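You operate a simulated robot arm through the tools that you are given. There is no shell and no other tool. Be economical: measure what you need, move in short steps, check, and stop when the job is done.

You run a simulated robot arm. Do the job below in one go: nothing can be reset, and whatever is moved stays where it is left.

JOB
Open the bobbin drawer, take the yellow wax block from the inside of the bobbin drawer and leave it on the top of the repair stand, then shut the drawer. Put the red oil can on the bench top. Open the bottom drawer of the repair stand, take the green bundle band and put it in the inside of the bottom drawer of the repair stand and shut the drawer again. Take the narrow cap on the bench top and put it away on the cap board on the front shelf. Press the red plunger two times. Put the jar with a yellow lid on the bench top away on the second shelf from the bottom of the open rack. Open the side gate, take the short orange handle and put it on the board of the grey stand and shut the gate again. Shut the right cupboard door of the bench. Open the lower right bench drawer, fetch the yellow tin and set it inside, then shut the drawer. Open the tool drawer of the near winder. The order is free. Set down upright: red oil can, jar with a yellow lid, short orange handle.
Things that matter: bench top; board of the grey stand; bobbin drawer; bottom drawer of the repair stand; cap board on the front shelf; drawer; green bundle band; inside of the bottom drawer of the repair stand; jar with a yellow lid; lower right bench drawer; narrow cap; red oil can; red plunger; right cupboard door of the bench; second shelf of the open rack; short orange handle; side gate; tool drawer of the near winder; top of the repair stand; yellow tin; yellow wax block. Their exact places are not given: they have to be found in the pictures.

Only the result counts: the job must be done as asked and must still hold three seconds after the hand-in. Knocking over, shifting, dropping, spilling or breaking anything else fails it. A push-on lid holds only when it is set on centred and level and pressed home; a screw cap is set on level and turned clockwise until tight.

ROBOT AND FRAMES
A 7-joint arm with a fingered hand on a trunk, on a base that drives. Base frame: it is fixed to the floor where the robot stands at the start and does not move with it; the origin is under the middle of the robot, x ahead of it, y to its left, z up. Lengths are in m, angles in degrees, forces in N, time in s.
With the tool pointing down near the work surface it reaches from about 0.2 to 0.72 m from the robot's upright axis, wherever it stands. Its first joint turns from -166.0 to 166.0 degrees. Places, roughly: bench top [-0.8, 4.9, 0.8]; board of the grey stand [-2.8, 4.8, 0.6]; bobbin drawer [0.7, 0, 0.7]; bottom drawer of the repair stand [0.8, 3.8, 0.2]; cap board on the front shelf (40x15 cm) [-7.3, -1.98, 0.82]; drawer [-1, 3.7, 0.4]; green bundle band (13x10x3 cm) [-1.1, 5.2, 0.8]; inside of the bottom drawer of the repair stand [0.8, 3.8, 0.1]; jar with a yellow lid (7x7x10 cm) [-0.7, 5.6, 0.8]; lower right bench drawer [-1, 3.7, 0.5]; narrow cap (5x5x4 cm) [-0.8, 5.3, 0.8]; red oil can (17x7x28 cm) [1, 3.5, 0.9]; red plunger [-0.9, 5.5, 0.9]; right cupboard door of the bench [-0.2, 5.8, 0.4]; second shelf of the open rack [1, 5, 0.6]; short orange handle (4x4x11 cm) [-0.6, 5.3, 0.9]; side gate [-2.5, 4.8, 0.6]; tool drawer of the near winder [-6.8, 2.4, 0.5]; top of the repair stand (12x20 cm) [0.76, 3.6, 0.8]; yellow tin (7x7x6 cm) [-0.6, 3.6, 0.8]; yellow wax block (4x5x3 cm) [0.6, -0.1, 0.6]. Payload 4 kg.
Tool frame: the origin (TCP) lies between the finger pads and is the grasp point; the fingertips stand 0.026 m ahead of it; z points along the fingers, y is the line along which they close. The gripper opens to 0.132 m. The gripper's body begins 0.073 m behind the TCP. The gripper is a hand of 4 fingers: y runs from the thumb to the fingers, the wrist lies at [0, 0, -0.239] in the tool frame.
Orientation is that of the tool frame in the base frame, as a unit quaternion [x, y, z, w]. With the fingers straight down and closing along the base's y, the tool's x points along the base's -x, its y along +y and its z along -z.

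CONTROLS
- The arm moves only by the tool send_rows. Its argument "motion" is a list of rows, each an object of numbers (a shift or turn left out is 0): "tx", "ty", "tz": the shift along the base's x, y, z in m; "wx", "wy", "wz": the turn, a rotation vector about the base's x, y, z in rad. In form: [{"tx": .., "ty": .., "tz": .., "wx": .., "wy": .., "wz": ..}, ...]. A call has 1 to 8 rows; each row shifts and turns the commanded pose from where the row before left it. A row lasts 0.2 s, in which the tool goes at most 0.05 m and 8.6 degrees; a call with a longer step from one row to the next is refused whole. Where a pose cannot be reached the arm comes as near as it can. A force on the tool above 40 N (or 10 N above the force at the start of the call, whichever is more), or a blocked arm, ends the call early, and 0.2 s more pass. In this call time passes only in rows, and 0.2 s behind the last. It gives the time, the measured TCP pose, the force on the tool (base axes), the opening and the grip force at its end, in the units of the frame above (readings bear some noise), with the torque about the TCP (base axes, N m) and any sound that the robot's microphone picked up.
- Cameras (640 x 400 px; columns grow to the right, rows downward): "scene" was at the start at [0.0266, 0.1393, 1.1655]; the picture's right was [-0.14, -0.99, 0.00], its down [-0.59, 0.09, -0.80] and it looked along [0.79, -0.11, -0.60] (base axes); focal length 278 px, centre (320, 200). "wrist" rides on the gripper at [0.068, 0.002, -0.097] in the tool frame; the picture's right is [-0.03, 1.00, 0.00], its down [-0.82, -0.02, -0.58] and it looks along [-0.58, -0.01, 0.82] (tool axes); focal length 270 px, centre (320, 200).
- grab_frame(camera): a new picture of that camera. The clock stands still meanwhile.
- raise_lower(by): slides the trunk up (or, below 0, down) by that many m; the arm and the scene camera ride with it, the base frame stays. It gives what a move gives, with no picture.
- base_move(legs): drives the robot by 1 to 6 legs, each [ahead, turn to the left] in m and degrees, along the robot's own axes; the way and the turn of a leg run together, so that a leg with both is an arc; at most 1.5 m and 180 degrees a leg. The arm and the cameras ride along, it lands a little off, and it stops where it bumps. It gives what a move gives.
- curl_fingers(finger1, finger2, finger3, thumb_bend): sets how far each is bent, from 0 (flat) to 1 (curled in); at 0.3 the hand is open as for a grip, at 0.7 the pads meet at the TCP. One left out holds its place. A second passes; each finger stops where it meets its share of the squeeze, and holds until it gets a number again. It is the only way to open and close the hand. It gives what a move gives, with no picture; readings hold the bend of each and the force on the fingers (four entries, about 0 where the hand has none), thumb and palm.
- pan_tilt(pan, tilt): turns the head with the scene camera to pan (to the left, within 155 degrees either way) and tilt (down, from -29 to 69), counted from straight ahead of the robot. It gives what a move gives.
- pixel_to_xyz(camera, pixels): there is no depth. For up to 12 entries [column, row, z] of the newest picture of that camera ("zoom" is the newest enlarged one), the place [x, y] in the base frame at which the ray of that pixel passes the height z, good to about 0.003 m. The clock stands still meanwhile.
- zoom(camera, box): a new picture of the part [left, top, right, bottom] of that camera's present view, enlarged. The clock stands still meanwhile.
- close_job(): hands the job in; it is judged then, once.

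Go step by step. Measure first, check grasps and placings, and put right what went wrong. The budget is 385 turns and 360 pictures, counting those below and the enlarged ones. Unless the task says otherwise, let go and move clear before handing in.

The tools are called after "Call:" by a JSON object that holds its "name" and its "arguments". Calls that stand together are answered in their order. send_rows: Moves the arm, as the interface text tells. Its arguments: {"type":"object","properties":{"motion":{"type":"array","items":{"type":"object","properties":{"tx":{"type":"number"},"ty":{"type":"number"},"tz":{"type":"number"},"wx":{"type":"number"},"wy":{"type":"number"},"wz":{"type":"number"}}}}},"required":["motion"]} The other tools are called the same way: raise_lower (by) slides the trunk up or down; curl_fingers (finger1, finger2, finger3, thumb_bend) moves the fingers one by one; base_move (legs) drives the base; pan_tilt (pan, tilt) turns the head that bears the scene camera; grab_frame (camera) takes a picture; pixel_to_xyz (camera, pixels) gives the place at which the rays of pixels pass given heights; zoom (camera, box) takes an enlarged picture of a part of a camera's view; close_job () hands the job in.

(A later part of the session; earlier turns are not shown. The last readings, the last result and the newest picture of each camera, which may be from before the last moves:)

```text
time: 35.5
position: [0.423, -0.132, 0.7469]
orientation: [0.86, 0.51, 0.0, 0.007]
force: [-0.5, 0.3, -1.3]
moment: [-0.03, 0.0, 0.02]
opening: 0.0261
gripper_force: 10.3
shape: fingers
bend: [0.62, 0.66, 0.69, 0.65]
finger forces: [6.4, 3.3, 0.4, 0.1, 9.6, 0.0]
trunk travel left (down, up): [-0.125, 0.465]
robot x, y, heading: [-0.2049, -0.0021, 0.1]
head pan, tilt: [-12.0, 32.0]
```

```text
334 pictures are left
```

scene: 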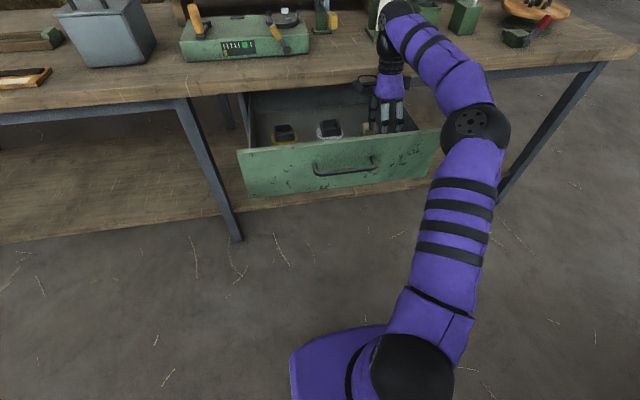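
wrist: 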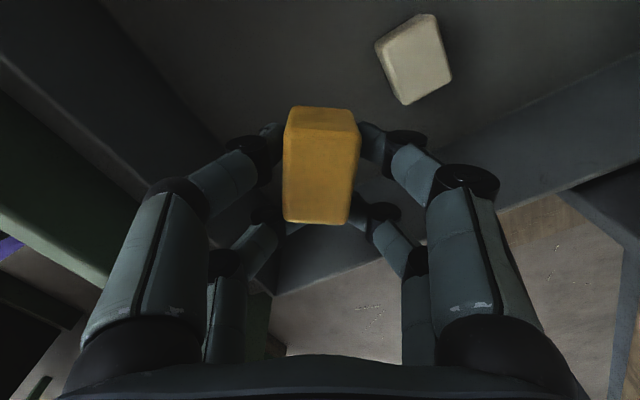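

Wax block is held and the cream one stayed put. Now bring the hand in front of the drawer with the original orientation to push it shut via the handle with the palm body.

Call:
{"name": "send_rows", "arguments": {"motion": [{"tz": 0.05}, {"tz": 0.05}, {"tx": -0.016, "ty": 0.01, "wz": 0.148}, {"tx": -0.016, "ty": 0.01, "wz": 0.148}, {"tx": -0.016, "ty": 0.01, "wz": 0.148}, {"tx": -0.016, "ty": 0.01, "wz": 0.148}, {"tx": -0.016, "ty": 0.01, "wz": 0.148}, {"tx": -0.016, "ty": 0.01, "wz": 0.148}]}}

Call:
{"name": "send_rows", "arguments": {"motion": [{"tx": -0.016, "ty": 0.01, "wz": 0.148}, {"tx": -0.016, "ty": 0.01, "wz": 0.148}, {"tx": -0.016, "ty": 0.01, "wz": 0.148}, {"tx": -0.016, "ty": 0.01, "wz": 0.148}, {"tx": -0.016, "ty": 0.01, "wz": 0.148}, {"tx": -0.016, "ty": 0.01, "wz": 0.148}, {"tx": -0.016, "ty": 0.01, "wz": 0.148}, {"tx": -0.016, "ty": 0.0, "wz": 0.148}]}}

Call:
{"name": "grab_frame", "arguments": {"camera": "wrist"}}

```text
time: 37.3
position: [0.3262, -0.0722, 0.847]
orientation: [0.557, 0.83, 0.004, 0.005]
force: [-0.6, -0.2, -0.8]
moment: [0.02, 0.0, -0.01]
opening: 0.0261
gripper_force: 9.5
shape: fingers
bend: [0.62, 0.66, 0.7, 0.65]
finger forces: [6.1, 3.4, 0.2, 0.0, 9.2, 0.0]
out of reach, approached as far as the arm can: row 2
trunk travel left (down, up): [-0.125, 0.465]
robot x, y, heading: [-0.2, 0.0031, 0.2]
head pan, tilt: [-12.0, 32.0]
```

```text
time: 39.1
position: [0.1952, -0.0009, 0.8476]
orientation: [0.0, 1.0, 0.007, 0.003]
force: [0.4, 0.5, -0.5]
moment: [0.04, 0.03, 0.01]
opening: 0.0259
gripper_force: 9.9
shape: fingers
bend: [0.62, 0.66, 0.7, 0.65]
finger forces: [6.1, 3.4, 0.2, 0.0, 9.1, 0.0]
trunk travel left (down, up): [-0.125, 0.465]
robot x, y, heading: [-0.1993, -0.0027, 0.1]
head pan, tilt: [-12.0, 32.0]
```

```text
333 pictures are left
```

wrist: 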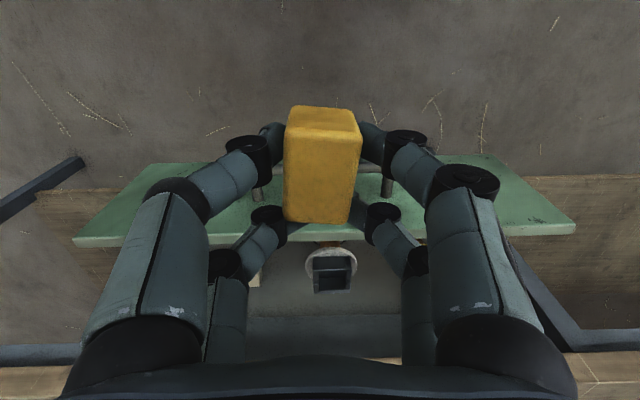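

Call:
{"name": "send_rows", "arguments": {"motion": [{"tz": -0.045}, {"tz": -0.045}, {"tz": -0.045}, {"tz": -0.045}, {"tz": -0.045}, {"tx": 0.02}, {"tx": 0.02}]}}

Call:
{"name": "base_move", "arguments": {"legs": [[0.15, 0]]}}

Call:
{"name": "grab_frame", "arguments": {"camera": "scene"}}

```text
time: 40.7
position: [0.2381, -0.0018, 0.6211]
orientation: [0.001, 1.0, 0.006, 0.003]
force: [-0.1, 0.1, 0.9]
moment: [-0.03, -0.04, 0.0]
opening: 0.0257
gripper_force: 9.5
shape: fingers
bend: [0.62, 0.66, 0.7, 0.65]
finger forces: [6.0, 3.7, 0.1, 0.0, 9.1, 0.0]
trunk travel left (down, up): [-0.125, 0.465]
robot x, y, heading: [-0.2001, 0.0023, 0.2]
head pan, tilt: [-12.0, 32.0]
```

```text
time: 42.0
position: [0.3876, -0.0007, 0.6222]
orientation: [0.001, 1.0, 0.007, 0.003]
force: [-0.9, 0.0, 0.5]
moment: [0.01, 0.01, 0.0]
opening: 0.0262
gripper_force: 9.5
shape: fingers
bend: [0.62, 0.66, 0.7, 0.65]
finger forces: [5.9, 3.7, 0.2, 0.1, 9.1, 0.1]
trunk travel left (down, up): [-0.125, 0.465]
robot x, y, heading: [-0.049, 0.002, 0.0]
head pan, tilt: [-12.0, 32.0]
```

```text
332 pictures are left
```

scene: 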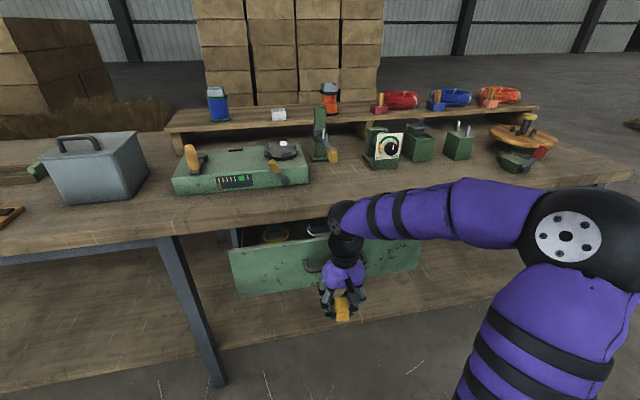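

The drawer is being pushed in. Continue with arm steps until it stops.

Call:
{"name": "send_rows", "arguments": {"motion": [{"tx": 0.02}, {"tx": 0.02}, {"tx": 0.015}, {"tx": 0.015}, {"tx": 0.01}, {"tx": 0.01}]}}

Call:
{"name": "zoom", "arguments": {"camera": "scene", "box": [200, 180, 440, 330]}}

```text
time: 43.3
position: [0.4567, -0.0003, 0.621]
orientation: [0.0, 1.0, 0.004, -0.005]
force: [-23.6, -2.5, 11.2]
moment: [0.07, -2.14, -0.3]
opening: 0.0259
gripper_force: 22.3
shape: fingers
bend: [0.62, 0.66, 0.7, 0.65]
finger forces: [5.9, 9.2, 5.4, 0.0, 9.1, 15.5]
trunk travel left (down, up): [-0.125, 0.465]
robot x, y, heading: [-0.0486, 0.0003, 0.3]
head pan, tilt: [-12.0, 32.0]
stopped in row 6: the force on the tool passed its limit at 55 N (the readings are from after the stop); the commanded pose is now the measured one
```

```text
2.67 times, centred on (320, 255) of scene
```

zoom: 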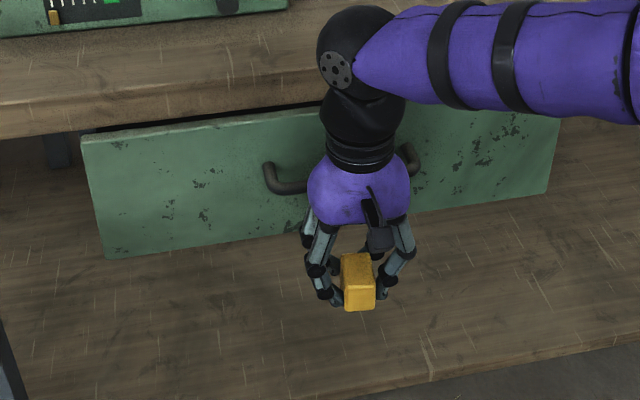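

Drawer is shut (TCP stopped where expected). Back off, raise the arm to a carrying pose, and look left.

Call:
{"name": "send_rows", "arguments": {"motion": [{"tx": -0.04}, {"tx": -0.04}, {"tx": -0.04}]}}

Call:
{"name": "base_move", "arguments": {"legs": [[-0.25, 0]]}}

Call:
{"name": "send_rows", "arguments": {"motion": [{"tz": 0.05}, {"tz": 0.05}, {"tz": 0.05}, {"tz": 0.05}, {"tz": 0.05}]}}

Call:
{"name": "pan_tilt", "arguments": {"pan": 85, "tilt": 15}}

Call:
{"name": "grab_frame", "arguments": {"camera": "scene"}}

```text
time: 44.1
position: [0.3413, -0.0015, 0.6195]
orientation: [0.001, 1.0, 0.005, -0.004]
force: [-0.1, -0.2, -0.4]
moment: [-0.03, 0.02, -0.02]
opening: 0.0259
gripper_force: 8.9
shape: fingers
bend: [0.62, 0.66, 0.7, 0.65]
finger forces: [6.0, 3.6, 0.1, 0.0, 9.2, 0.0]
trunk travel left (down, up): [-0.125, 0.465]
robot x, y, heading: [-0.0517, -0.0006, -0.2]
head pan, tilt: [-12.0, 32.0]
```

```text
time: 45.9
position: [0.0902, -0.002, 0.6192]
orientation: [0.0, 1.0, 0.005, -0.005]
force: [-1.4, 0.6, -1.0]
moment: [0.01, -0.03, 0.03]
opening: 0.0257
gripper_force: 9.2
shape: fingers
bend: [0.62, 0.66, 0.7, 0.65]
finger forces: [6.0, 3.7, 0.1, 0.0, 9.1, 0.0]
trunk travel left (down, up): [-0.125, 0.465]
robot x, y, heading: [-0.3033, -0.0026, -0.2]
head pan, tilt: [-12.0, 32.0]
```

```text
time: 47.1
position: [0.091, -0.0009, 0.8709]
orientation: [0.0, 1.0, 0.004, -0.005]
force: [0.5, -0.4, -0.4]
moment: [0.03, 0.0, 0.02]
opening: 0.0259
gripper_force: 9.5
shape: fingers
bend: [0.62, 0.66, 0.7, 0.65]
finger forces: [5.9, 3.8, 0.1, 0.0, 9.1, 0.0]
trunk travel left (down, up): [-0.125, 0.465]
robot x, y, heading: [-0.302, 0.0003, 0.2]
head pan, tilt: [-12.0, 32.0]
```

```text
time: 48.8
position: [0.0912, -0.003, 0.8702]
orientation: [0.0, 1.0, 0.005, -0.004]
force: [0.0, -0.4, 0.5]
moment: [0.03, 0.01, 0.01]
opening: 0.0256
gripper_force: 9.5
shape: fingers
bend: [0.62, 0.66, 0.7, 0.65]
finger forces: [6.0, 3.8, 0.0, 0.0, 9.0, 0.0]
trunk travel left (down, up): [-0.125, 0.465]
robot x, y, heading: [-0.2966, -0.004, -0.1]
head pan, tilt: [85.0, 15.0]
```

```text
330 pictures are left
```

scene: 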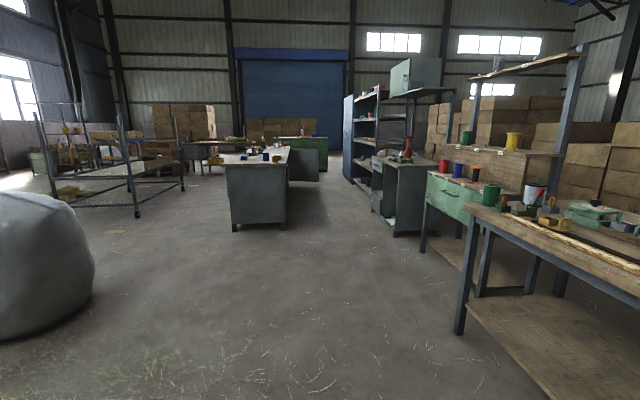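

Call:
{"name": "zoom", "arguments": {"camera": "scene", "box": [200, 60, 480, 240]}}

Call:
{"name": "base_move", "arguments": {"legs": [[0, 90], [1.5, 0], [1.2, 0]]}}

Call:
{"name": "pan_tilt", "arguments": {"pan": -25, "tilt": 20}}

Call:
{"name": "grab_frame", "arguments": {"camera": "scene"}}

```text
2.22 times, centred on (340, 150) of scene
```

zoom: 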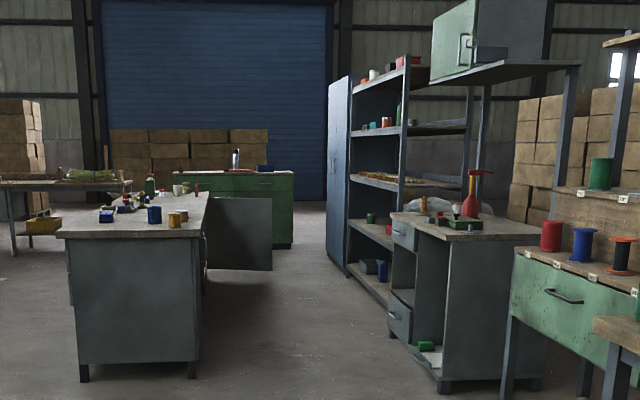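

```text
time: 66.2
position: [-0.2069, 3.0947, 0.8707]
orientation: [-0.692, 0.722, 0.0, -0.006]
force: [-0.5, 0.3, -0.2]
moment: [-0.01, -0.03, 0.0]
opening: 0.0258
gripper_force: 9.7
shape: fingers
bend: [0.62, 0.66, 0.7, 0.65]
finger forces: [6.1, 3.8, 0.1, 0.0, 9.0, 0.0]
trunk travel left (down, up): [-0.125, 0.465]
robot x, y, heading: [-0.2281, 2.7024, 87.8]
head pan, tilt: [85.0, 15.0]
```

```text
time: 68.0
position: [-0.2068, 3.0949, 0.8704]
orientation: [-0.693, 0.721, 0.001, -0.006]
force: [-0.4, 0.1, -0.2]
moment: [0.01, -0.03, -0.02]
opening: 0.0258
gripper_force: 9.2
shape: fingers
bend: [0.62, 0.66, 0.7, 0.65]
finger forces: [6.0, 3.8, 0.0, 0.1, 9.0, 0.0]
trunk travel left (down, up): [-0.125, 0.465]
robot x, y, heading: [-0.23, 2.7021, 88.0]
head pan, tilt: [-25.0, 20.0]
```

```text
328 pictures are left
```

scene: 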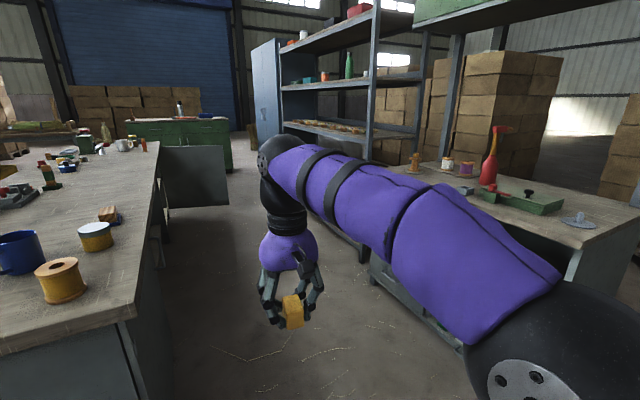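

Call:
{"name": "pixel_to_xyz", "arguments": {"camera": "scene", "pixels": [[132, 318, 0.8], [158, 150, 0.8], [370, 260, 0.8], [590, 255, 0.8], [640, 215, 0.8], [420, 165, 0.8], [95, 240, 0.86], [60, 270, 0.86], [490, 187, 0.8], [580, 220, 0.8]]}}

Call:
{"name": "zoom", "arguments": {"camera": "scene", "box": [0, 100, 240, 330]}}

Call:
{"name": "zoom", "arguments": {"camera": "scene", "box": [380, 100, 640, 260]}}

```text
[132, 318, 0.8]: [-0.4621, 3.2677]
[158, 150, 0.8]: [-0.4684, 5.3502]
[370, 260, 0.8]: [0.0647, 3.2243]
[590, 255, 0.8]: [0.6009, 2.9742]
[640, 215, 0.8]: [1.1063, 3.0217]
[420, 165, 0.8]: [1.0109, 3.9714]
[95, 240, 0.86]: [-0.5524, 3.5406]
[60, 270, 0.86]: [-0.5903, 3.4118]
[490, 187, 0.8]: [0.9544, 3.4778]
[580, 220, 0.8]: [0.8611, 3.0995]
```

```text
1.74 times, centred on (120, 215) of scene
```

zoom: 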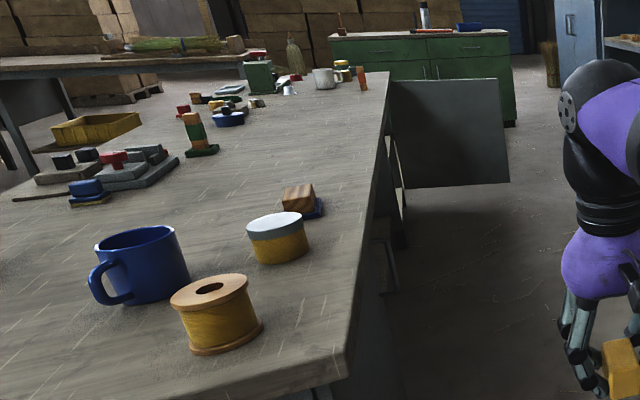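

```text
2.46 times, centred on (510, 180) of scene
```

zoom: 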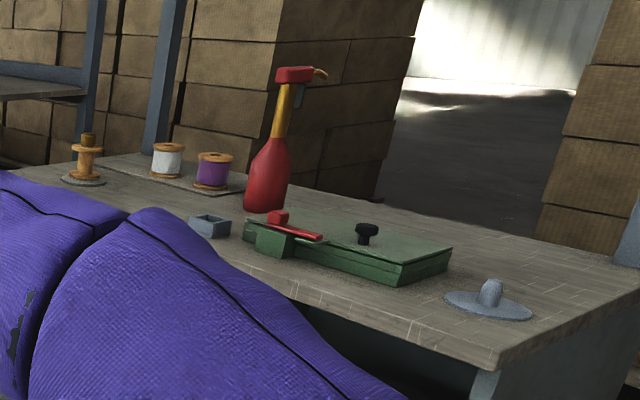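

Bench right edge is x≈-0.465, stand front x≈0.6 with its top at z 0.8. Drive into the aisle to about (0.05,3.55) and face the stand.

Call:
{"name": "base_move", "arguments": {"legs": [[0, -16.5], [0.9, 0], [0, -71.5]]}}

Call:
{"name": "pan_tilt", "arguments": {"pan": 20, "tilt": 30}}

Call:
{"name": "grab_frame", "arguments": {"camera": "scene"}}

Call:
{"name": "grab_frame", "arguments": {"camera": "wrist"}}

```text
time: 77.2
position: [0.4593, 3.5462, 0.8694]
orientation: [0.005, 1.0, 0.006, -0.004]
force: [-0.8, 0.1, -0.1]
moment: [-0.02, -0.02, 0.01]
opening: 0.0259
gripper_force: 9.6
shape: fingers
bend: [0.62, 0.66, 0.7, 0.65]
finger forces: [6.0, 3.9, 0.1, 0.0, 9.0, 0.0]
trunk travel left (down, up): [-0.125, 0.465]
robot x, y, heading: [0.0679, 3.5531, -0.6]
head pan, tilt: [-25.0, 20.0]
```

```text
time: 78.3
position: [0.459, 3.5474, 0.8702]
orientation: [0.005, 1.0, 0.005, -0.004]
force: [-0.3, -0.2, -1.2]
moment: [-0.01, 0.04, 0.01]
opening: 0.0258
gripper_force: 9.7
shape: fingers
bend: [0.62, 0.66, 0.7, 0.65]
finger forces: [6.1, 3.8, 0.1, 0.0, 9.0, 0.0]
trunk travel left (down, up): [-0.125, 0.465]
robot x, y, heading: [0.0663, 3.552, -0.4]
head pan, tilt: [20.0, 30.0]
```

```text
325 pictures are left
```

scene: 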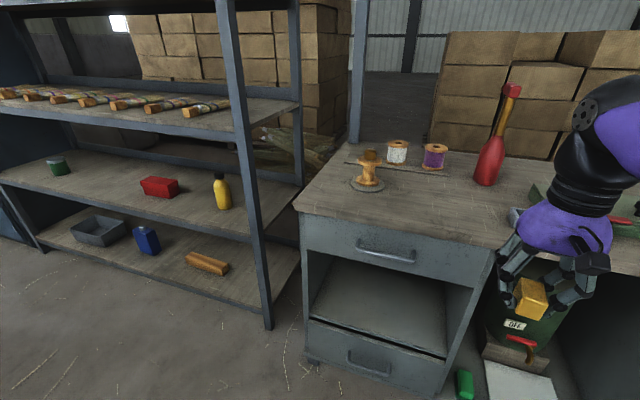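

```text
324 pictures are left
```

wrist: 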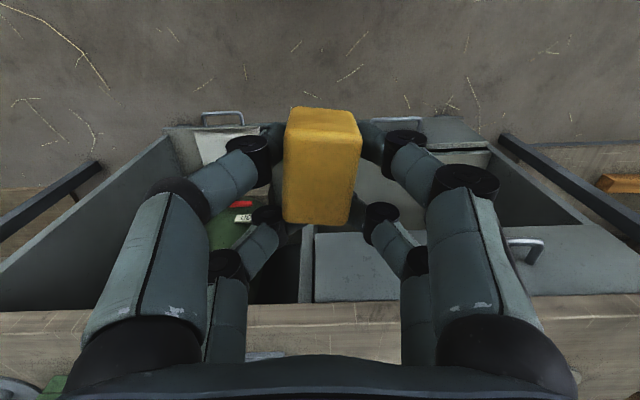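

Call:
{"name": "pixel_to_xyz", "arguments": {"camera": "scene", "pixels": [[450, 215, 0.8], [480, 215, 0.8], [450, 190, 0.8], [485, 183, 0.8], [368, 185, 0.8], [515, 215, 0.8], [305, 205, 0.8], [490, 245, 0.8], [390, 255, 0.72], [370, 358, 0.25]]}}

```text
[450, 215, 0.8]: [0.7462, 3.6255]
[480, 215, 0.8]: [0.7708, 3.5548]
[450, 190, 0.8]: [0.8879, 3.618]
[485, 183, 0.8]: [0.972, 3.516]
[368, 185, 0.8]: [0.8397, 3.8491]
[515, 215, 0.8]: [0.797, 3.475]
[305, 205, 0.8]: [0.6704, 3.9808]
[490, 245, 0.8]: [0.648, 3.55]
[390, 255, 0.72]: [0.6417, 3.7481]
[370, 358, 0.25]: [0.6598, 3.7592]
```

Target spot (0.76,3.60) at px (460,213) is free. Drive 0.12 ahead and move above it.

Call:
{"name": "base_move", "arguments": {"legs": [[0.12, 0]]}}

Call:
{"name": "send_rows", "arguments": {"motion": [{"tz": 0.03}, {"tx": 0.035, "ty": 0.012}, {"tx": 0.035, "ty": 0.012}, {"tx": 0.035, "ty": 0.012}, {"tx": 0.035, "ty": 0.012}, {"tx": 0.035, "ty": 0.01}]}}

Call:
{"name": "grab_frame", "arguments": {"camera": "wrist"}}

Call:
{"name": "grab_frame", "arguments": {"camera": "scene"}}

```text
time: 79.6
position: [0.5786, 3.5465, 0.8698]
orientation: [0.004, 1.0, 0.005, -0.004]
force: [-0.3, 0.8, -0.2]
moment: [0.01, -0.01, -0.04]
opening: 0.0257
gripper_force: 10.4
shape: fingers
bend: [0.62, 0.66, 0.7, 0.65]
finger forces: [6.0, 3.7, 0.1, 0.0, 9.0, 0.0]
trunk travel left (down, up): [-0.125, 0.465]
robot x, y, heading: [0.1845, 3.5504, -0.2]
head pan, tilt: [20.0, 30.0]
```

```text
time: 81.0
position: [0.7549, 3.6055, 0.8995]
orientation: [0.004, 1.0, 0.005, -0.005]
force: [-0.4, 0.0, -0.4]
moment: [-0.06, -0.06, 0.04]
opening: 0.0257
gripper_force: 9.3
shape: fingers
bend: [0.62, 0.66, 0.7, 0.65]
finger forces: [6.1, 3.8, 0.1, 0.0, 9.0, 0.1]
trunk travel left (down, up): [-0.125, 0.465]
robot x, y, heading: [0.1855, 3.551, -0.5]
head pan, tilt: [20.0, 30.0]
```

```text
323 pictures are left
```

wrist: 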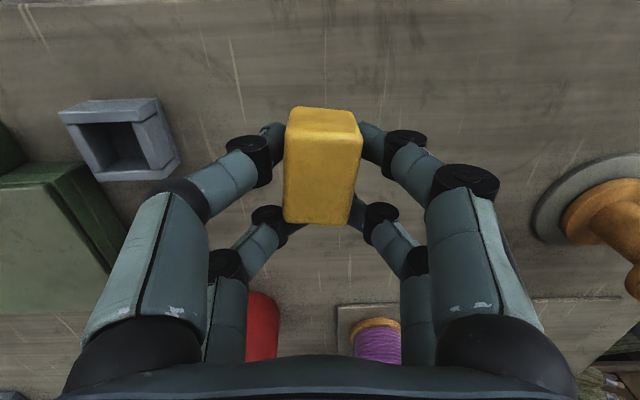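

```text
322 pictures are left
```

scene: 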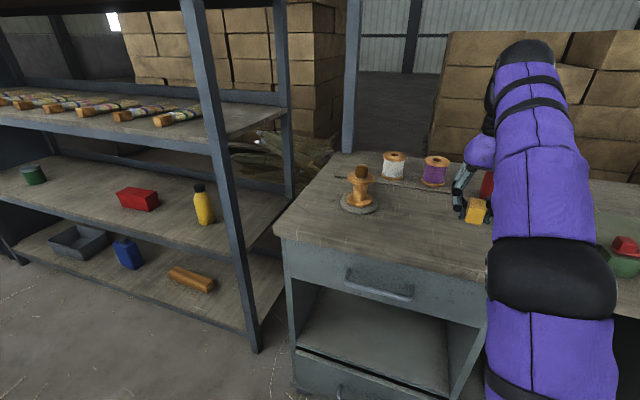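

Call:
{"name": "send_rows", "arguments": {"motion": [{"tz": -0.02}, {"tz": -0.02}, {"tz": -0.006}, {"tz": -0.004}, {"tz": -0.004}]}}

Call:
{"name": "grab_frame", "arguments": {"camera": "scene"}}

```text
time: 82.2
position: [0.7546, 3.6044, 0.8457]
orientation: [0.003, 1.0, 0.006, -0.004]
force: [-0.4, -0.3, 0.0]
moment: [0.0, -0.01, 0.0]
opening: 0.0257
gripper_force: 9.3
shape: fingers
bend: [0.62, 0.66, 0.7, 0.65]
finger forces: [6.0, 3.8, 0.0, 0.0, 8.9, 0.0]
trunk travel left (down, up): [-0.125, 0.465]
robot x, y, heading: [0.1877, 3.5515, -0.3]
head pan, tilt: [20.0, 30.0]
```

```text
321 pictures are left
```

scene: 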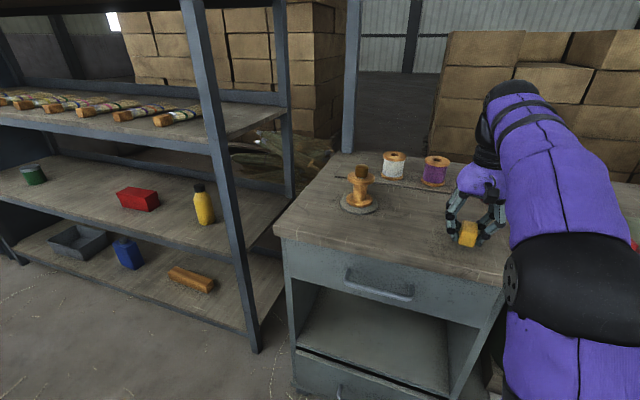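

Call:
{"name": "send_rows", "arguments": {"motion": [{"tz": -0.004}, {"tz": -0.004}, {"tz": -0.003}]}}

Call:
{"name": "zoom", "arguments": {"camera": "scene", "box": [420, 170, 540, 270]}}

```text
time: 83.0
position: [0.7546, 3.605, 0.8348]
orientation: [0.004, 1.0, 0.005, -0.005]
force: [-0.2, -0.7, 0.7]
moment: [0.02, 0.01, 0.0]
opening: 0.0255
gripper_force: 10.0
shape: fingers
bend: [0.62, 0.66, 0.7, 0.65]
finger forces: [6.1, 3.9, 0.1, 0.0, 8.9, 0.1]
trunk travel left (down, up): [-0.125, 0.465]
robot x, y, heading: [0.1871, 3.5575, -0.2]
head pan, tilt: [20.0, 30.0]
```

```text
4.00 times, centred on (480, 220) of scene
```

zoom: 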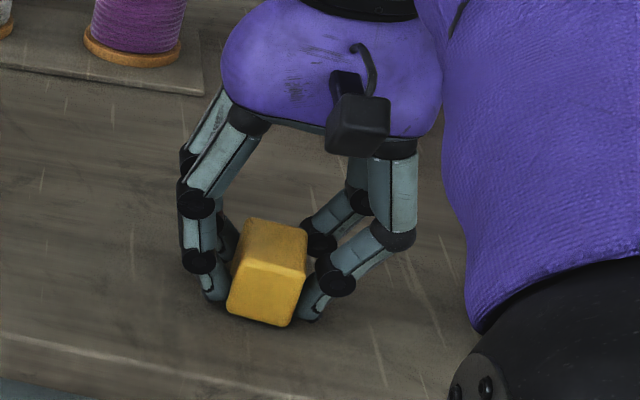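

Call:
{"name": "send_rows", "arguments": {"motion": [{"tz": -0.003}, {"tz": -0.003}, {"tz": -0.003}]}}

```text
time: 83.8
position: [0.7552, 3.604, 0.8299]
orientation: [0.003, 1.0, 0.005, -0.001]
force: [3.7, -1.1, 26.2]
moment: [-0.01, 0.38, -0.09]
opening: 0.0257
gripper_force: 22.3
shape: fingers
bend: [0.65, 0.67, 0.7, 0.67]
finger forces: [18.5, 3.8, 0.2, 0.1, 21.8, 0.0]
trunk travel left (down, up): [-0.125, 0.465]
robot x, y, heading: [0.1864, 3.5497, -0.3]
head pan, tilt: [20.0, 30.0]
```

Contact at z 0.83. Ease up and release.

Call:
{"name": "send_rows", "arguments": {"motion": [{"tz": 0.002}]}}

Call:
{"name": "curl_fingers", "arguments": {"finger1": 0.5, "finger2": 0.5, "finger3": 0.5, "thumb_bend": 0.5}}

Call:
{"name": "send_rows", "arguments": {"motion": [{"tz": 0.03}, {"tz": 0.04}, {"tz": 0.04}, {"tz": 0.04}, {"tz": 0.04}]}}

Call:
{"name": "grab_frame", "arguments": {"camera": "wrist"}}

```text
time: 84.2
position: [0.7554, 3.6047, 0.8299]
orientation: [0.003, 1.0, 0.005, -0.003]
force: [4.2, 0.6, 26.5]
moment: [0.03, 0.32, -0.08]
opening: 0.0258
gripper_force: 22.7
shape: fingers
bend: [0.65, 0.67, 0.7, 0.67]
finger forces: [19.5, 3.8, 0.2, 0.0, 22.0, 0.0]
trunk travel left (down, up): [-0.125, 0.465]
robot x, y, heading: [0.1873, 3.5496, -0.4]
head pan, tilt: [20.0, 30.0]
```

```text
time: 84.7
position: [0.7547, 3.608, 0.8334]
orientation: [0.002, 1.0, 0.007, 0.0]
force: [-1.2, 5.2, 18.7]
moment: [-0.61, 0.1, -0.05]
opening: 0.0609
gripper_force: 9.7
shape: fingers
bend: [0.5, 0.5, 0.55, 0.52]
finger forces: [0.0, 0.0, 7.3, 0.0, 11.6, 0.0]
trunk travel left (down, up): [-0.125, 0.465]
robot x, y, heading: [0.1869, 3.5489, -0.8]
head pan, tilt: [20.0, 30.0]
stopped: the force on the tool passed its limit at 41 N (the readings are from after the stop); the commanded pose is now the measured one
```

```text
time: 85.9
position: [0.7078, 3.6037, 0.9408]
orientation: [0.003, 1.0, 0.007, -0.001]
force: [0.3, -0.5, -1.1]
moment: [-0.01, 0.08, 0.02]
opening: 0.0652
gripper_force: 0.0
shape: fingers
bend: [0.5, 0.5, 0.5, 0.5]
finger forces: [0.0, 0.0, 0.0, 0.0, 0.0, 0.0]
out of reach, approached as far as the arm can: row 3, 4, 5
trunk travel left (down, up): [-0.125, 0.465]
robot x, y, heading: [0.1877, 3.5525, -0.3]
head pan, tilt: [20.0, 30.0]
```

```text
319 pictures are left
```

wrist: 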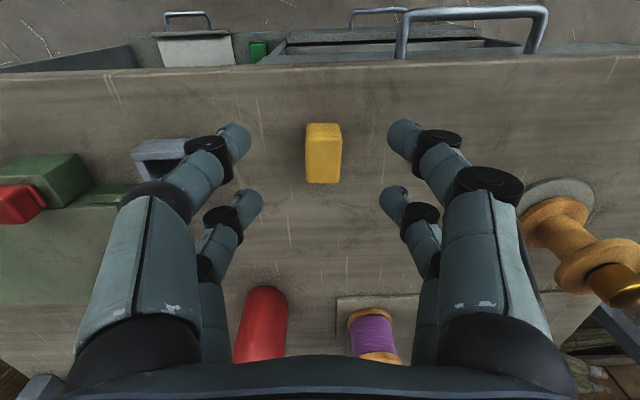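

Wax block rests on the stand top. Next the red oil can on the stand; look at it closely.

Call:
{"name": "zoom", "arguments": {"camera": "scene", "box": [360, 60, 640, 260]}}

Call:
{"name": "send_rows", "arguments": {"motion": [{"tx": -0.05}, {"tx": -0.05}, {"tx": -0.05}, {"tx": -0.05}, {"tx": -0.05}]}}

Call:
{"name": "pan_tilt", "arguments": {"pan": 0, "tilt": 25}}

Call:
{"name": "grab_frame", "arguments": {"camera": "scene"}}

```text
2.00 times, centred on (500, 160) of scene
```

zoom: 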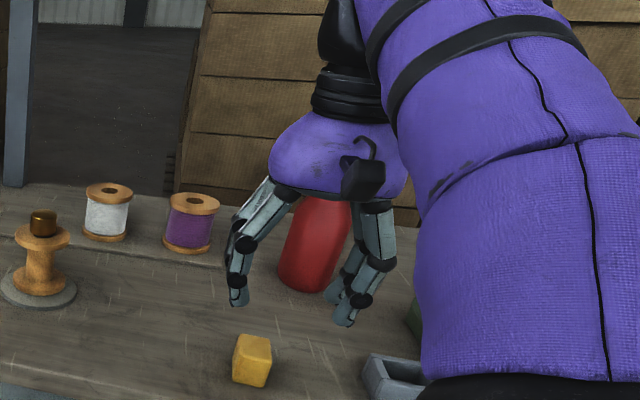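

```text
time: 87.1
position: [0.4654, 3.601, 0.9308]
orientation: [0.01, 1.0, 0.006, -0.017]
force: [0.3, 0.7, -0.1]
moment: [-0.04, -0.02, -0.02]
opening: 0.0653
gripper_force: 0.0
shape: fingers
bend: [0.5, 0.5, 0.5, 0.5]
finger forces: [0.0, 0.0, 0.0, 0.0, 0.1, 0.0]
trunk travel left (down, up): [-0.125, 0.465]
robot x, y, heading: [0.1868, 3.5512, -0.4]
head pan, tilt: [20.0, 30.0]
```

```text
time: 87.9
position: [0.4593, 3.6028, 0.9408]
orientation: [0.001, 1.0, 0.006, 0.0]
force: [0.1, 0.5, 0.5]
moment: [-0.02, 0.02, 0.01]
opening: 0.0655
gripper_force: 0.0
shape: fingers
bend: [0.5, 0.5, 0.5, 0.5]
finger forces: [0.0, 0.1, 0.0, 0.1, 0.0, 0.0]
trunk travel left (down, up): [-0.125, 0.465]
robot x, y, heading: [0.1864, 3.5516, -0.5]
head pan, tilt: [0.0, 25.0]
```

```text
317 pictures are left
```

scene: 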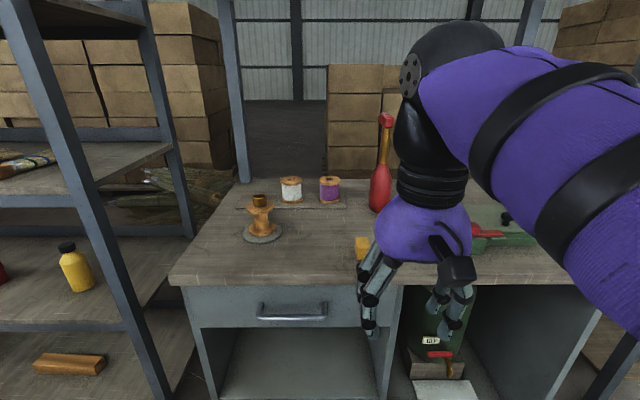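

Plan: turn the hand to point ahead, camera on top, closing along y, to grip the bottle body. Measure the can and start the rotation.

Call:
{"name": "pixel_to_xyz", "arguments": {"camera": "scene", "pixels": [[380, 211, 0.8], [370, 205, 0.81], [390, 205, 0.81], [383, 160, 0.93], [387, 118, 1.07], [477, 240, 0.85]]}}

Call:
{"name": "send_rows", "arguments": {"motion": [{"tx": 0.012, "tz": 0.006, "wx": 0.1058, "wz": -0.1058}, {"tx": 0.012, "tz": 0.006, "wx": 0.1058, "wz": -0.1058}, {"tx": 0.012, "tz": 0.006, "wx": 0.1058, "wz": -0.1058}, {"tx": 0.012, "tz": 0.006, "wx": 0.1058, "wz": -0.1058}, {"tx": 0.012, "wx": 0.1058, "wz": -0.1058}, {"tx": 0.012, "wx": 0.1058, "wz": -0.1058}, {"tx": 0.012, "wx": 0.1058, "wz": -0.1058}]}}

Call:
{"name": "send_rows", "arguments": {"motion": [{"tx": 0.012, "wx": 0.1058, "wz": -0.1058}, {"tx": 0.012, "wx": 0.1058, "wz": -0.1058}, {"tx": 0.012, "wx": 0.1058, "wz": -0.1058}, {"tx": 0.012, "wx": 0.1058, "wz": -0.1058}, {"tx": 0.012, "wx": 0.1058, "wz": -0.1058}, {"tx": 0.012, "wx": 0.1058, "wz": -0.1058}, {"tx": 0.012, "wx": 0.1058, "wz": -0.1058}]}}

Call:
{"name": "send_rows", "arguments": {"motion": [{"wx": 0.1058, "wz": -0.1058}, {"wx": 0.1058, "wz": -0.1058}, {"wx": 0.1058, "wz": -0.1058}, {"wx": 0.1058, "wz": -0.1058}, {"wx": 0.1058, "wz": -0.1058}, {"wx": 0.1058, "wz": -0.1058}, {"wx": 0.1058, "wz": -0.1058}]}}

```text
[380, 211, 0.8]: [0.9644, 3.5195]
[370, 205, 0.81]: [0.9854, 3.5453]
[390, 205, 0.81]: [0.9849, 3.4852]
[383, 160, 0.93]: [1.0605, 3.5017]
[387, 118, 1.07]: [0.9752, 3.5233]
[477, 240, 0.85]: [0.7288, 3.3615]
```

```text
time: 89.5
position: [0.5424, 3.6021, 0.9644]
orientation: [0.356, 0.862, 0.36, 0.0]
force: [-0.7, 0.0, 0.0]
moment: [0.02, 0.07, -0.03]
opening: 0.0655
gripper_force: 0.2
shape: fingers
bend: [0.5, 0.5, 0.5, 0.5]
finger forces: [0.1, 0.0, 0.1, 0.1, 0.0, 0.0]
trunk travel left (down, up): [-0.125, 0.465]
robot x, y, heading: [0.1874, 3.5507, -0.4]
head pan, tilt: [0.0, 25.0]
```

```text
time: 91.1
position: [0.6326, 3.6042, 0.9534]
orientation: [0.621, 0.496, 0.607, -0.003]
force: [0.2, 1.0, 0.3]
moment: [0.0, 0.04, 0.01]
opening: 0.0655
gripper_force: 0.1
shape: fingers
bend: [0.5, 0.5, 0.5, 0.5]
finger forces: [0.0, 0.0, 0.1, 0.1, 0.0, 0.1]
trunk travel left (down, up): [-0.125, 0.465]
robot x, y, heading: [0.1864, 3.5537, -0.4]
head pan, tilt: [0.0, 25.0]
```

```text
time: 92.0
position: [0.6612, 3.6213, 0.9078]
orientation: [0.723, 0.281, 0.63, -0.022]
force: [0.6, 0.1, 0.3]
moment: [-0.05, -0.01, 0.01]
opening: 0.0655
gripper_force: 0.0
shape: fingers
bend: [0.5, 0.5, 0.5, 0.5]
finger forces: [0.0, 0.1, 0.0, 0.0, 0.1, 0.1]
trunk travel left (down, up): [-0.125, 0.465]
robot x, y, heading: [0.1878, 3.5529, -0.5]
head pan, tilt: [0.0, 25.0]
stopped in row 4: the arm was blocked; the commanded pose is now the measured one
```

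The wrist hit a joint limit that way. Undo most of the turn, then take the simpler pose: pointing ahead and 30° down with the camera low-behind.

Call:
{"name": "send_rows", "arguments": {"motion": [{"tz": 0.02, "wx": -0.1058, "wz": 0.1058}, {"tz": 0.02, "wx": -0.1058, "wz": 0.1058}, {"tz": 0.02, "wx": -0.1058, "wz": 0.1058}, {"wx": -0.1058, "wz": 0.1058}, {"wx": -0.1058, "wz": 0.1058}, {"wx": -0.1058, "wz": 0.1058}, {"wx": -0.1058, "wz": 0.1058}, {"wx": -0.1058, "wz": 0.1058}]}}

Call:
{"name": "send_rows", "arguments": {"motion": [{"wx": -0.1058, "wz": 0.1058}, {"wx": -0.1058, "wz": 0.1058}, {"wx": -0.1058, "wz": 0.1058}, {"wx": -0.1073, "wy": -0.0943, "wz": 0.028}, {"wx": -0.1073, "wy": -0.0943, "wz": 0.028}, {"wx": -0.1073, "wy": -0.0943, "wz": 0.028}, {"wx": -0.1073, "wy": -0.0943, "wz": 0.028}, {"wx": -0.1073, "wy": -0.0943, "wz": 0.028}]}}

Call:
{"name": "send_rows", "arguments": {"motion": [{"wx": -0.1073, "wy": -0.0943, "wz": 0.028}, {"wx": -0.1073, "wy": -0.0943, "wz": 0.028}, {"wx": -0.1073, "wy": -0.0943, "wz": 0.028}, {"wx": -0.1073, "wy": -0.0943, "wz": 0.028}, {"wx": -0.1073, "wy": -0.0943, "wz": 0.028}]}}

```text
time: 93.8
position: [0.6611, 3.6199, 0.9654]
orientation: [0.494, 0.771, 0.401, 0.019]
force: [-0.3, 0.3, 0.5]
moment: [0.0, -0.02, -0.01]
opening: 0.0655
gripper_force: 0.0
shape: fingers
bend: [0.5, 0.5, 0.5, 0.5]
finger forces: [0.0, 0.1, 0.0, 0.1, 0.0, 0.0]
trunk travel left (down, up): [-0.125, 0.465]
robot x, y, heading: [0.1872, 3.5528, -0.3]
head pan, tilt: [0.0, 25.0]
```

```text
time: 95.6
position: [0.6613, 3.621, 0.9656]
orientation: [0.201, 0.922, 0.105, 0.312]
force: [0.9, -0.3, -0.1]
moment: [0.03, -0.01, -0.02]
opening: 0.0655
gripper_force: 0.0
shape: fingers
bend: [0.5, 0.5, 0.5, 0.5]
finger forces: [0.0, 0.0, 0.0, 0.0, 0.0, 0.1]
trunk travel left (down, up): [-0.125, 0.465]
robot x, y, heading: [0.1831, 3.5501, -0.3]
head pan, tilt: [0.0, 25.0]
```

```text
time: 96.8
position: [0.6649, 3.6213, 0.9595]
orientation: [0.017, 0.836, -0.075, 0.543]
force: [-0.3, -1.1, 0.3]
moment: [0.0, -0.02, -0.03]
opening: 0.0654
gripper_force: 0.0
shape: fingers
bend: [0.5, 0.5, 0.5, 0.5]
finger forces: [0.1, 0.0, 0.0, 0.0, 0.0, 0.0]
trunk travel left (down, up): [-0.125, 0.465]
robot x, y, heading: [0.1844, 3.5561, -0.4]
head pan, tilt: [0.0, 25.0]
```

Call:
{"name": "send_rows", "arguments": {"motion": [{"wx": 0.0565, "wy": 0.052, "wz": 0.052}, {"wx": 0.0565, "wy": 0.052, "wz": 0.052}]}}

Call:
{"name": "curl_fingers", "arguments": {"finger1": 0.3, "finger2": 0.3, "finger3": 0.3, "thumb_bend": 0.3}}

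Call:
{"name": "grab_frame", "arguments": {"camera": "wrist"}}

Call:
{"name": "grab_frame", "arguments": {"camera": "scene"}}

```text
time: 97.4
position: [0.6595, 3.6228, 0.9671]
orientation: [0.002, 0.861, 0.0, 0.508]
force: [0.5, 0.4, 0.1]
moment: [-0.04, 0.02, -0.02]
opening: 0.0656
gripper_force: 0.0
shape: fingers
bend: [0.5, 0.5, 0.5, 0.5]
finger forces: [0.1, 0.0, 0.2, 0.0, 0.0, 0.0]
trunk travel left (down, up): [-0.125, 0.465]
robot x, y, heading: [0.1848, 3.5532, -0.2]
head pan, tilt: [0.0, 25.0]
```

```text
time: 98.4
position: [0.6607, 3.6216, 0.9655]
orientation: [0.004, 0.862, -0.001, 0.507]
force: [0.4, -0.1, 0.2]
moment: [0.02, -0.01, -0.01]
opening: 0.1325
gripper_force: 0.0
shape: fingers
bend: [0.3, 0.3, 0.3, 0.3]
finger forces: [0.0, 0.0, 0.1, 0.0, 0.0, 0.1]
trunk travel left (down, up): [-0.125, 0.465]
robot x, y, heading: [0.187, 3.5514, -0.4]
head pan, tilt: [0.0, 25.0]
```

```text
316 pictures are left
```

wrist: 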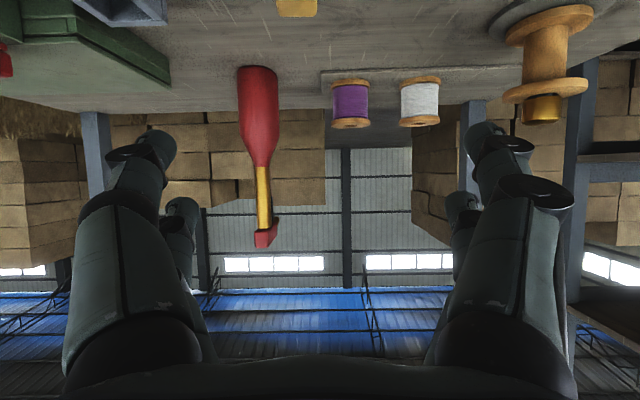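

```text
315 pictures are left
```

scene: 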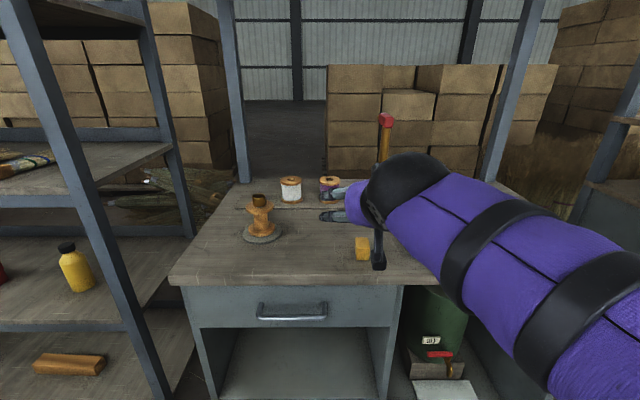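

Align y with the can (y≈3.517) and advance.

Call:
{"name": "send_rows", "arguments": {"motion": [{"ty": -0.035}, {"ty": -0.035}, {"ty": -0.034}, {"tz": -0.02}, {"tz": -0.02}]}}

Call:
{"name": "base_move", "arguments": {"legs": [[0.12, 0]]}}

Call:
{"name": "grab_frame", "arguments": {"camera": "wrist"}}

Call:
{"name": "grab_frame", "arguments": {"camera": "scene"}}

```text
time: 99.6
position: [0.6641, 3.5192, 0.92]
orientation: [0.001, 0.864, -0.001, 0.503]
force: [0.2, 0.2, -0.9]
moment: [0.03, 0.01, 0.01]
opening: 0.1323
gripper_force: 0.1
shape: fingers
bend: [0.3, 0.3, 0.3, 0.3]
finger forces: [0.0, 0.0, 0.0, 0.0, 0.0, 0.1]
trunk travel left (down, up): [-0.125, 0.465]
robot x, y, heading: [0.189, 3.5515, -0.4]
head pan, tilt: [0.0, 25.0]
```

```text
time: 100.9
position: [0.7831, 3.5154, 0.9201]
orientation: [0.002, 0.865, -0.003, 0.502]
force: [0.3, -1.0, 0.0]
moment: [0.0, -0.05, 0.03]
opening: 0.1326
gripper_force: 0.1
shape: fingers
bend: [0.3, 0.3, 0.3, 0.3]
finger forces: [0.0, 0.1, 0.0, 0.1, 0.0, 0.1]
trunk travel left (down, up): [-0.125, 0.465]
robot x, y, heading: [0.3113, 3.5478, -0.4]
head pan, tilt: [0.0, 25.0]
```

```text
314 pictures are left
```

wrist: 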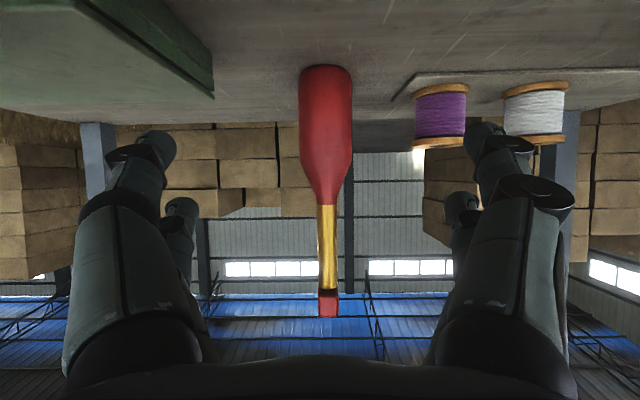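

```text
313 pictures are left
```

scene: 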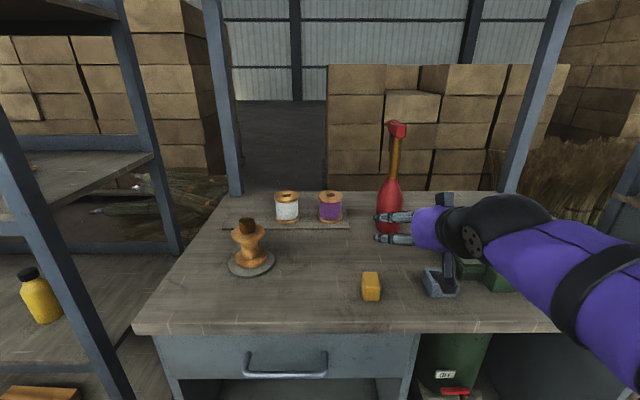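

Call:
{"name": "pixel_to_xyz", "arguments": {"camera": "scene", "pixels": [[422, 295, 0.8], [430, 270, 0.83], [455, 258, 0.86], [390, 240, 0.8], [378, 200, 0.87], [403, 200, 0.87], [320, 222, 0.8], [343, 220, 0.8]]}}

Call:
{"name": "send_rows", "arguments": {"motion": [{"tx": 0.03}, {"tx": 0.03}, {"tx": 0.03}]}}

Call:
{"name": "grab_frame", "arguments": {"camera": "wrist"}}

```text
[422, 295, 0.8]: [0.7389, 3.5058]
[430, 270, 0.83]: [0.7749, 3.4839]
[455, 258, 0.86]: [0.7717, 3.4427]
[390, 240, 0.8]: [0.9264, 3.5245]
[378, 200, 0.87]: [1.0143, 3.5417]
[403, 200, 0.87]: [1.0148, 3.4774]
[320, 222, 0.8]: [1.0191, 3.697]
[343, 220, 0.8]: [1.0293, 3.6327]
```

```text
time: 101.7
position: [0.8718, 3.5162, 0.9211]
orientation: [0.002, 0.865, -0.003, 0.502]
force: [-0.2, 0.7, 0.3]
moment: [0.01, 0.0, 0.0]
opening: 0.1326
gripper_force: 0.1
shape: fingers
bend: [0.3, 0.3, 0.3, 0.3]
finger forces: [0.0, 0.0, 0.0, 0.1, 0.0, 0.0]
trunk travel left (down, up): [-0.125, 0.465]
robot x, y, heading: [0.3056, 3.5499, -0.4]
head pan, tilt: [0.0, 25.0]
```

```text
312 pictures are left
```

wrist: 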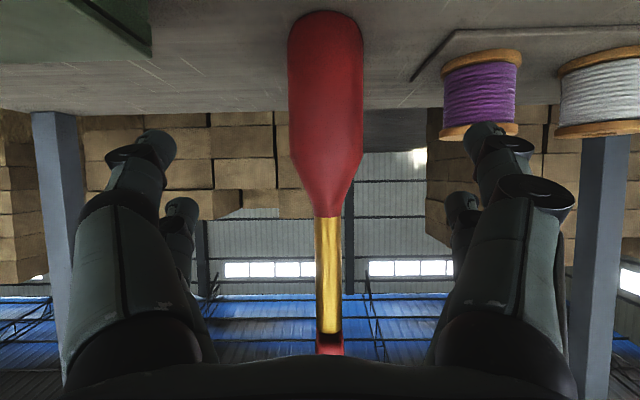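

Can is centred. Advance 12 cm and lower 3 cm, then close.

Call:
{"name": "send_rows", "arguments": {"motion": [{"tx": 0.025, "tz": -0.006, "ty": 0.001}, {"tx": 0.025, "tz": -0.006, "ty": 0.001}, {"tx": 0.025, "tz": -0.006}, {"tx": 0.025, "tz": -0.006}, {"tx": 0.02, "tz": -0.006}]}}

Call:
{"name": "grab_frame", "arguments": {"camera": "wrist"}}

Call:
{"name": "zoom", "arguments": {"camera": "scene", "box": [330, 90, 560, 310]}}

```text
time: 102.9
position: [0.9935, 3.5179, 0.8898]
orientation: [0.003, 0.864, -0.004, 0.503]
force: [-0.9, -0.1, -0.1]
moment: [0.04, 0.01, 0.01]
opening: 0.1325
gripper_force: 0.1
shape: fingers
bend: [0.3, 0.3, 0.3, 0.3]
finger forces: [0.0, 0.0, 0.1, 0.1, 0.1, 0.0]
trunk travel left (down, up): [-0.125, 0.465]
robot x, y, heading: [0.302, 3.5484, -0.3]
head pan, tilt: [0.0, 25.0]
```

```text
311 pictures are left
```

wrist: 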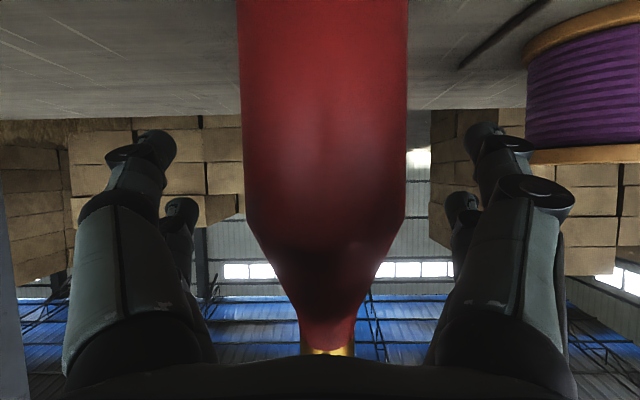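

```text
1.82 times, centred on (445, 200) of scene
```

zoom: 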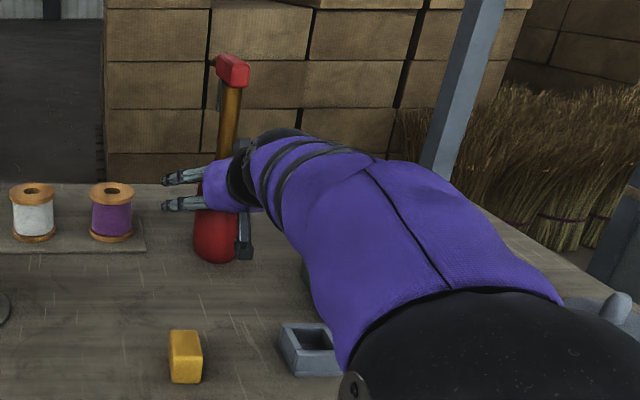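

Bottle body is well between the fingers. Close and lift slightly.

Call:
{"name": "curl_fingers", "arguments": {"finger1": 0.65, "finger2": 0.65, "finger3": 0.65, "thumb_bend": 0.65}}

Call:
{"name": "send_rows", "arguments": {"motion": [{"tz": 0.015}, {"tz": 0.015}, {"tz": 0.02}]}}

Call:
{"name": "grab_frame", "arguments": {"camera": "scene"}}

```text
time: 103.9
position: [0.9929, 3.5172, 0.8901]
orientation: [0.003, 0.865, -0.003, 0.502]
force: [0.6, -0.1, -0.4]
moment: [-0.03, 0.01, 0.02]
opening: 0.0519
gripper_force: 14.2
shape: fingers
bend: [0.53, 0.58, 0.6, 0.59]
finger forces: [9.1, 4.8, 3.2, 0.0, 11.0, 0.0]
trunk travel left (down, up): [-0.125, 0.465]
robot x, y, heading: [0.3057, 3.5505, -0.4]
head pan, tilt: [0.0, 25.0]
```

```text
time: 104.7
position: [0.9932, 3.5187, 0.9391]
orientation: [0.002, 0.865, -0.003, 0.501]
force: [-0.9, 0.4, -4.1]
moment: [-0.03, -0.08, -0.03]
opening: 0.0516
gripper_force: 10.6
shape: fingers
bend: [0.53, 0.63, 0.64, 0.6]
finger forces: [8.6, 1.9, 0.4, 0.0, 9.6, 1.0]
trunk travel left (down, up): [-0.125, 0.465]
robot x, y, heading: [0.3112, 3.5548, -0.5]
head pan, tilt: [0.0, 25.0]
```

```text
309 pictures are left
```

scene: 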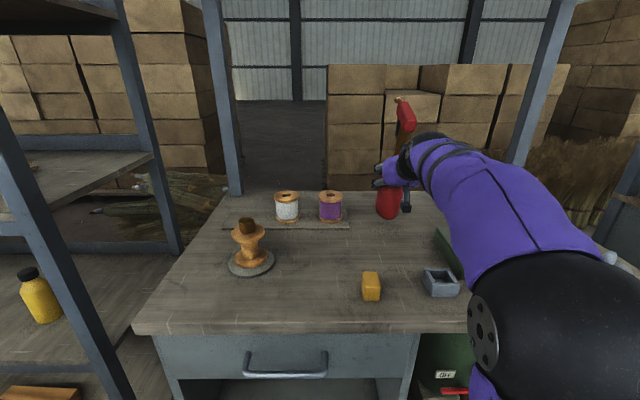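

Can is lifted but may have pitched; tighten and check by wrist camera.

Call:
{"name": "curl_fingers", "arguments": {"finger1": 0.9, "finger2": 0.9, "finger3": 0.9, "thumb_bend": 0.9}}

Call:
{"name": "grab_frame", "arguments": {"camera": "wrist"}}

Call:
{"name": "zoom", "arguments": {"camera": "scene", "box": [340, 70, 460, 240]}}

```text
time: 105.7
position: [0.9935, 3.5195, 0.9387]
orientation: [0.002, 0.865, -0.004, 0.501]
force: [-0.7, 0.1, -5.5]
moment: [-0.06, -0.1, 0.0]
opening: 0.0472
gripper_force: 34.1
shape: fingers
bend: [0.51, 0.67, 0.74, 0.59]
finger forces: [17.9, 14.6, 6.9, 0.0, 26.4, 2.5]
trunk travel left (down, up): [-0.125, 0.465]
robot x, y, heading: [0.3115, 3.5509, -0.1]
head pan, tilt: [0.0, 25.0]
```

```text
308 pictures are left
```

wrist: 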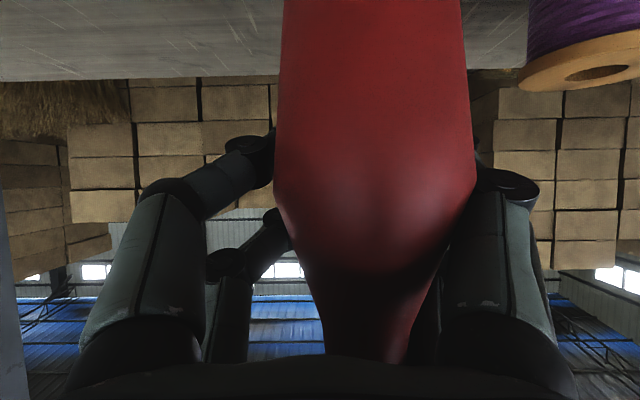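

```text
2.35 times, centred on (400, 155) of scene
```

zoom: 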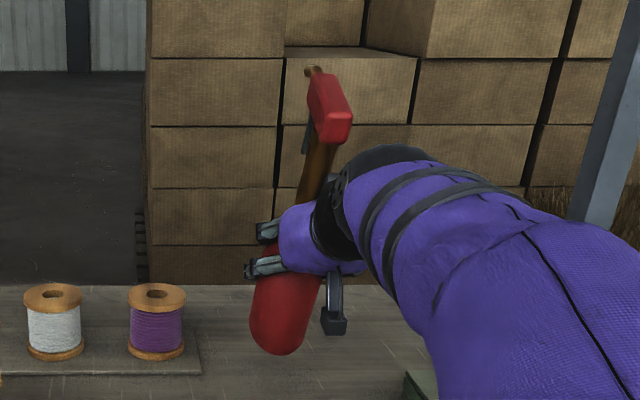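

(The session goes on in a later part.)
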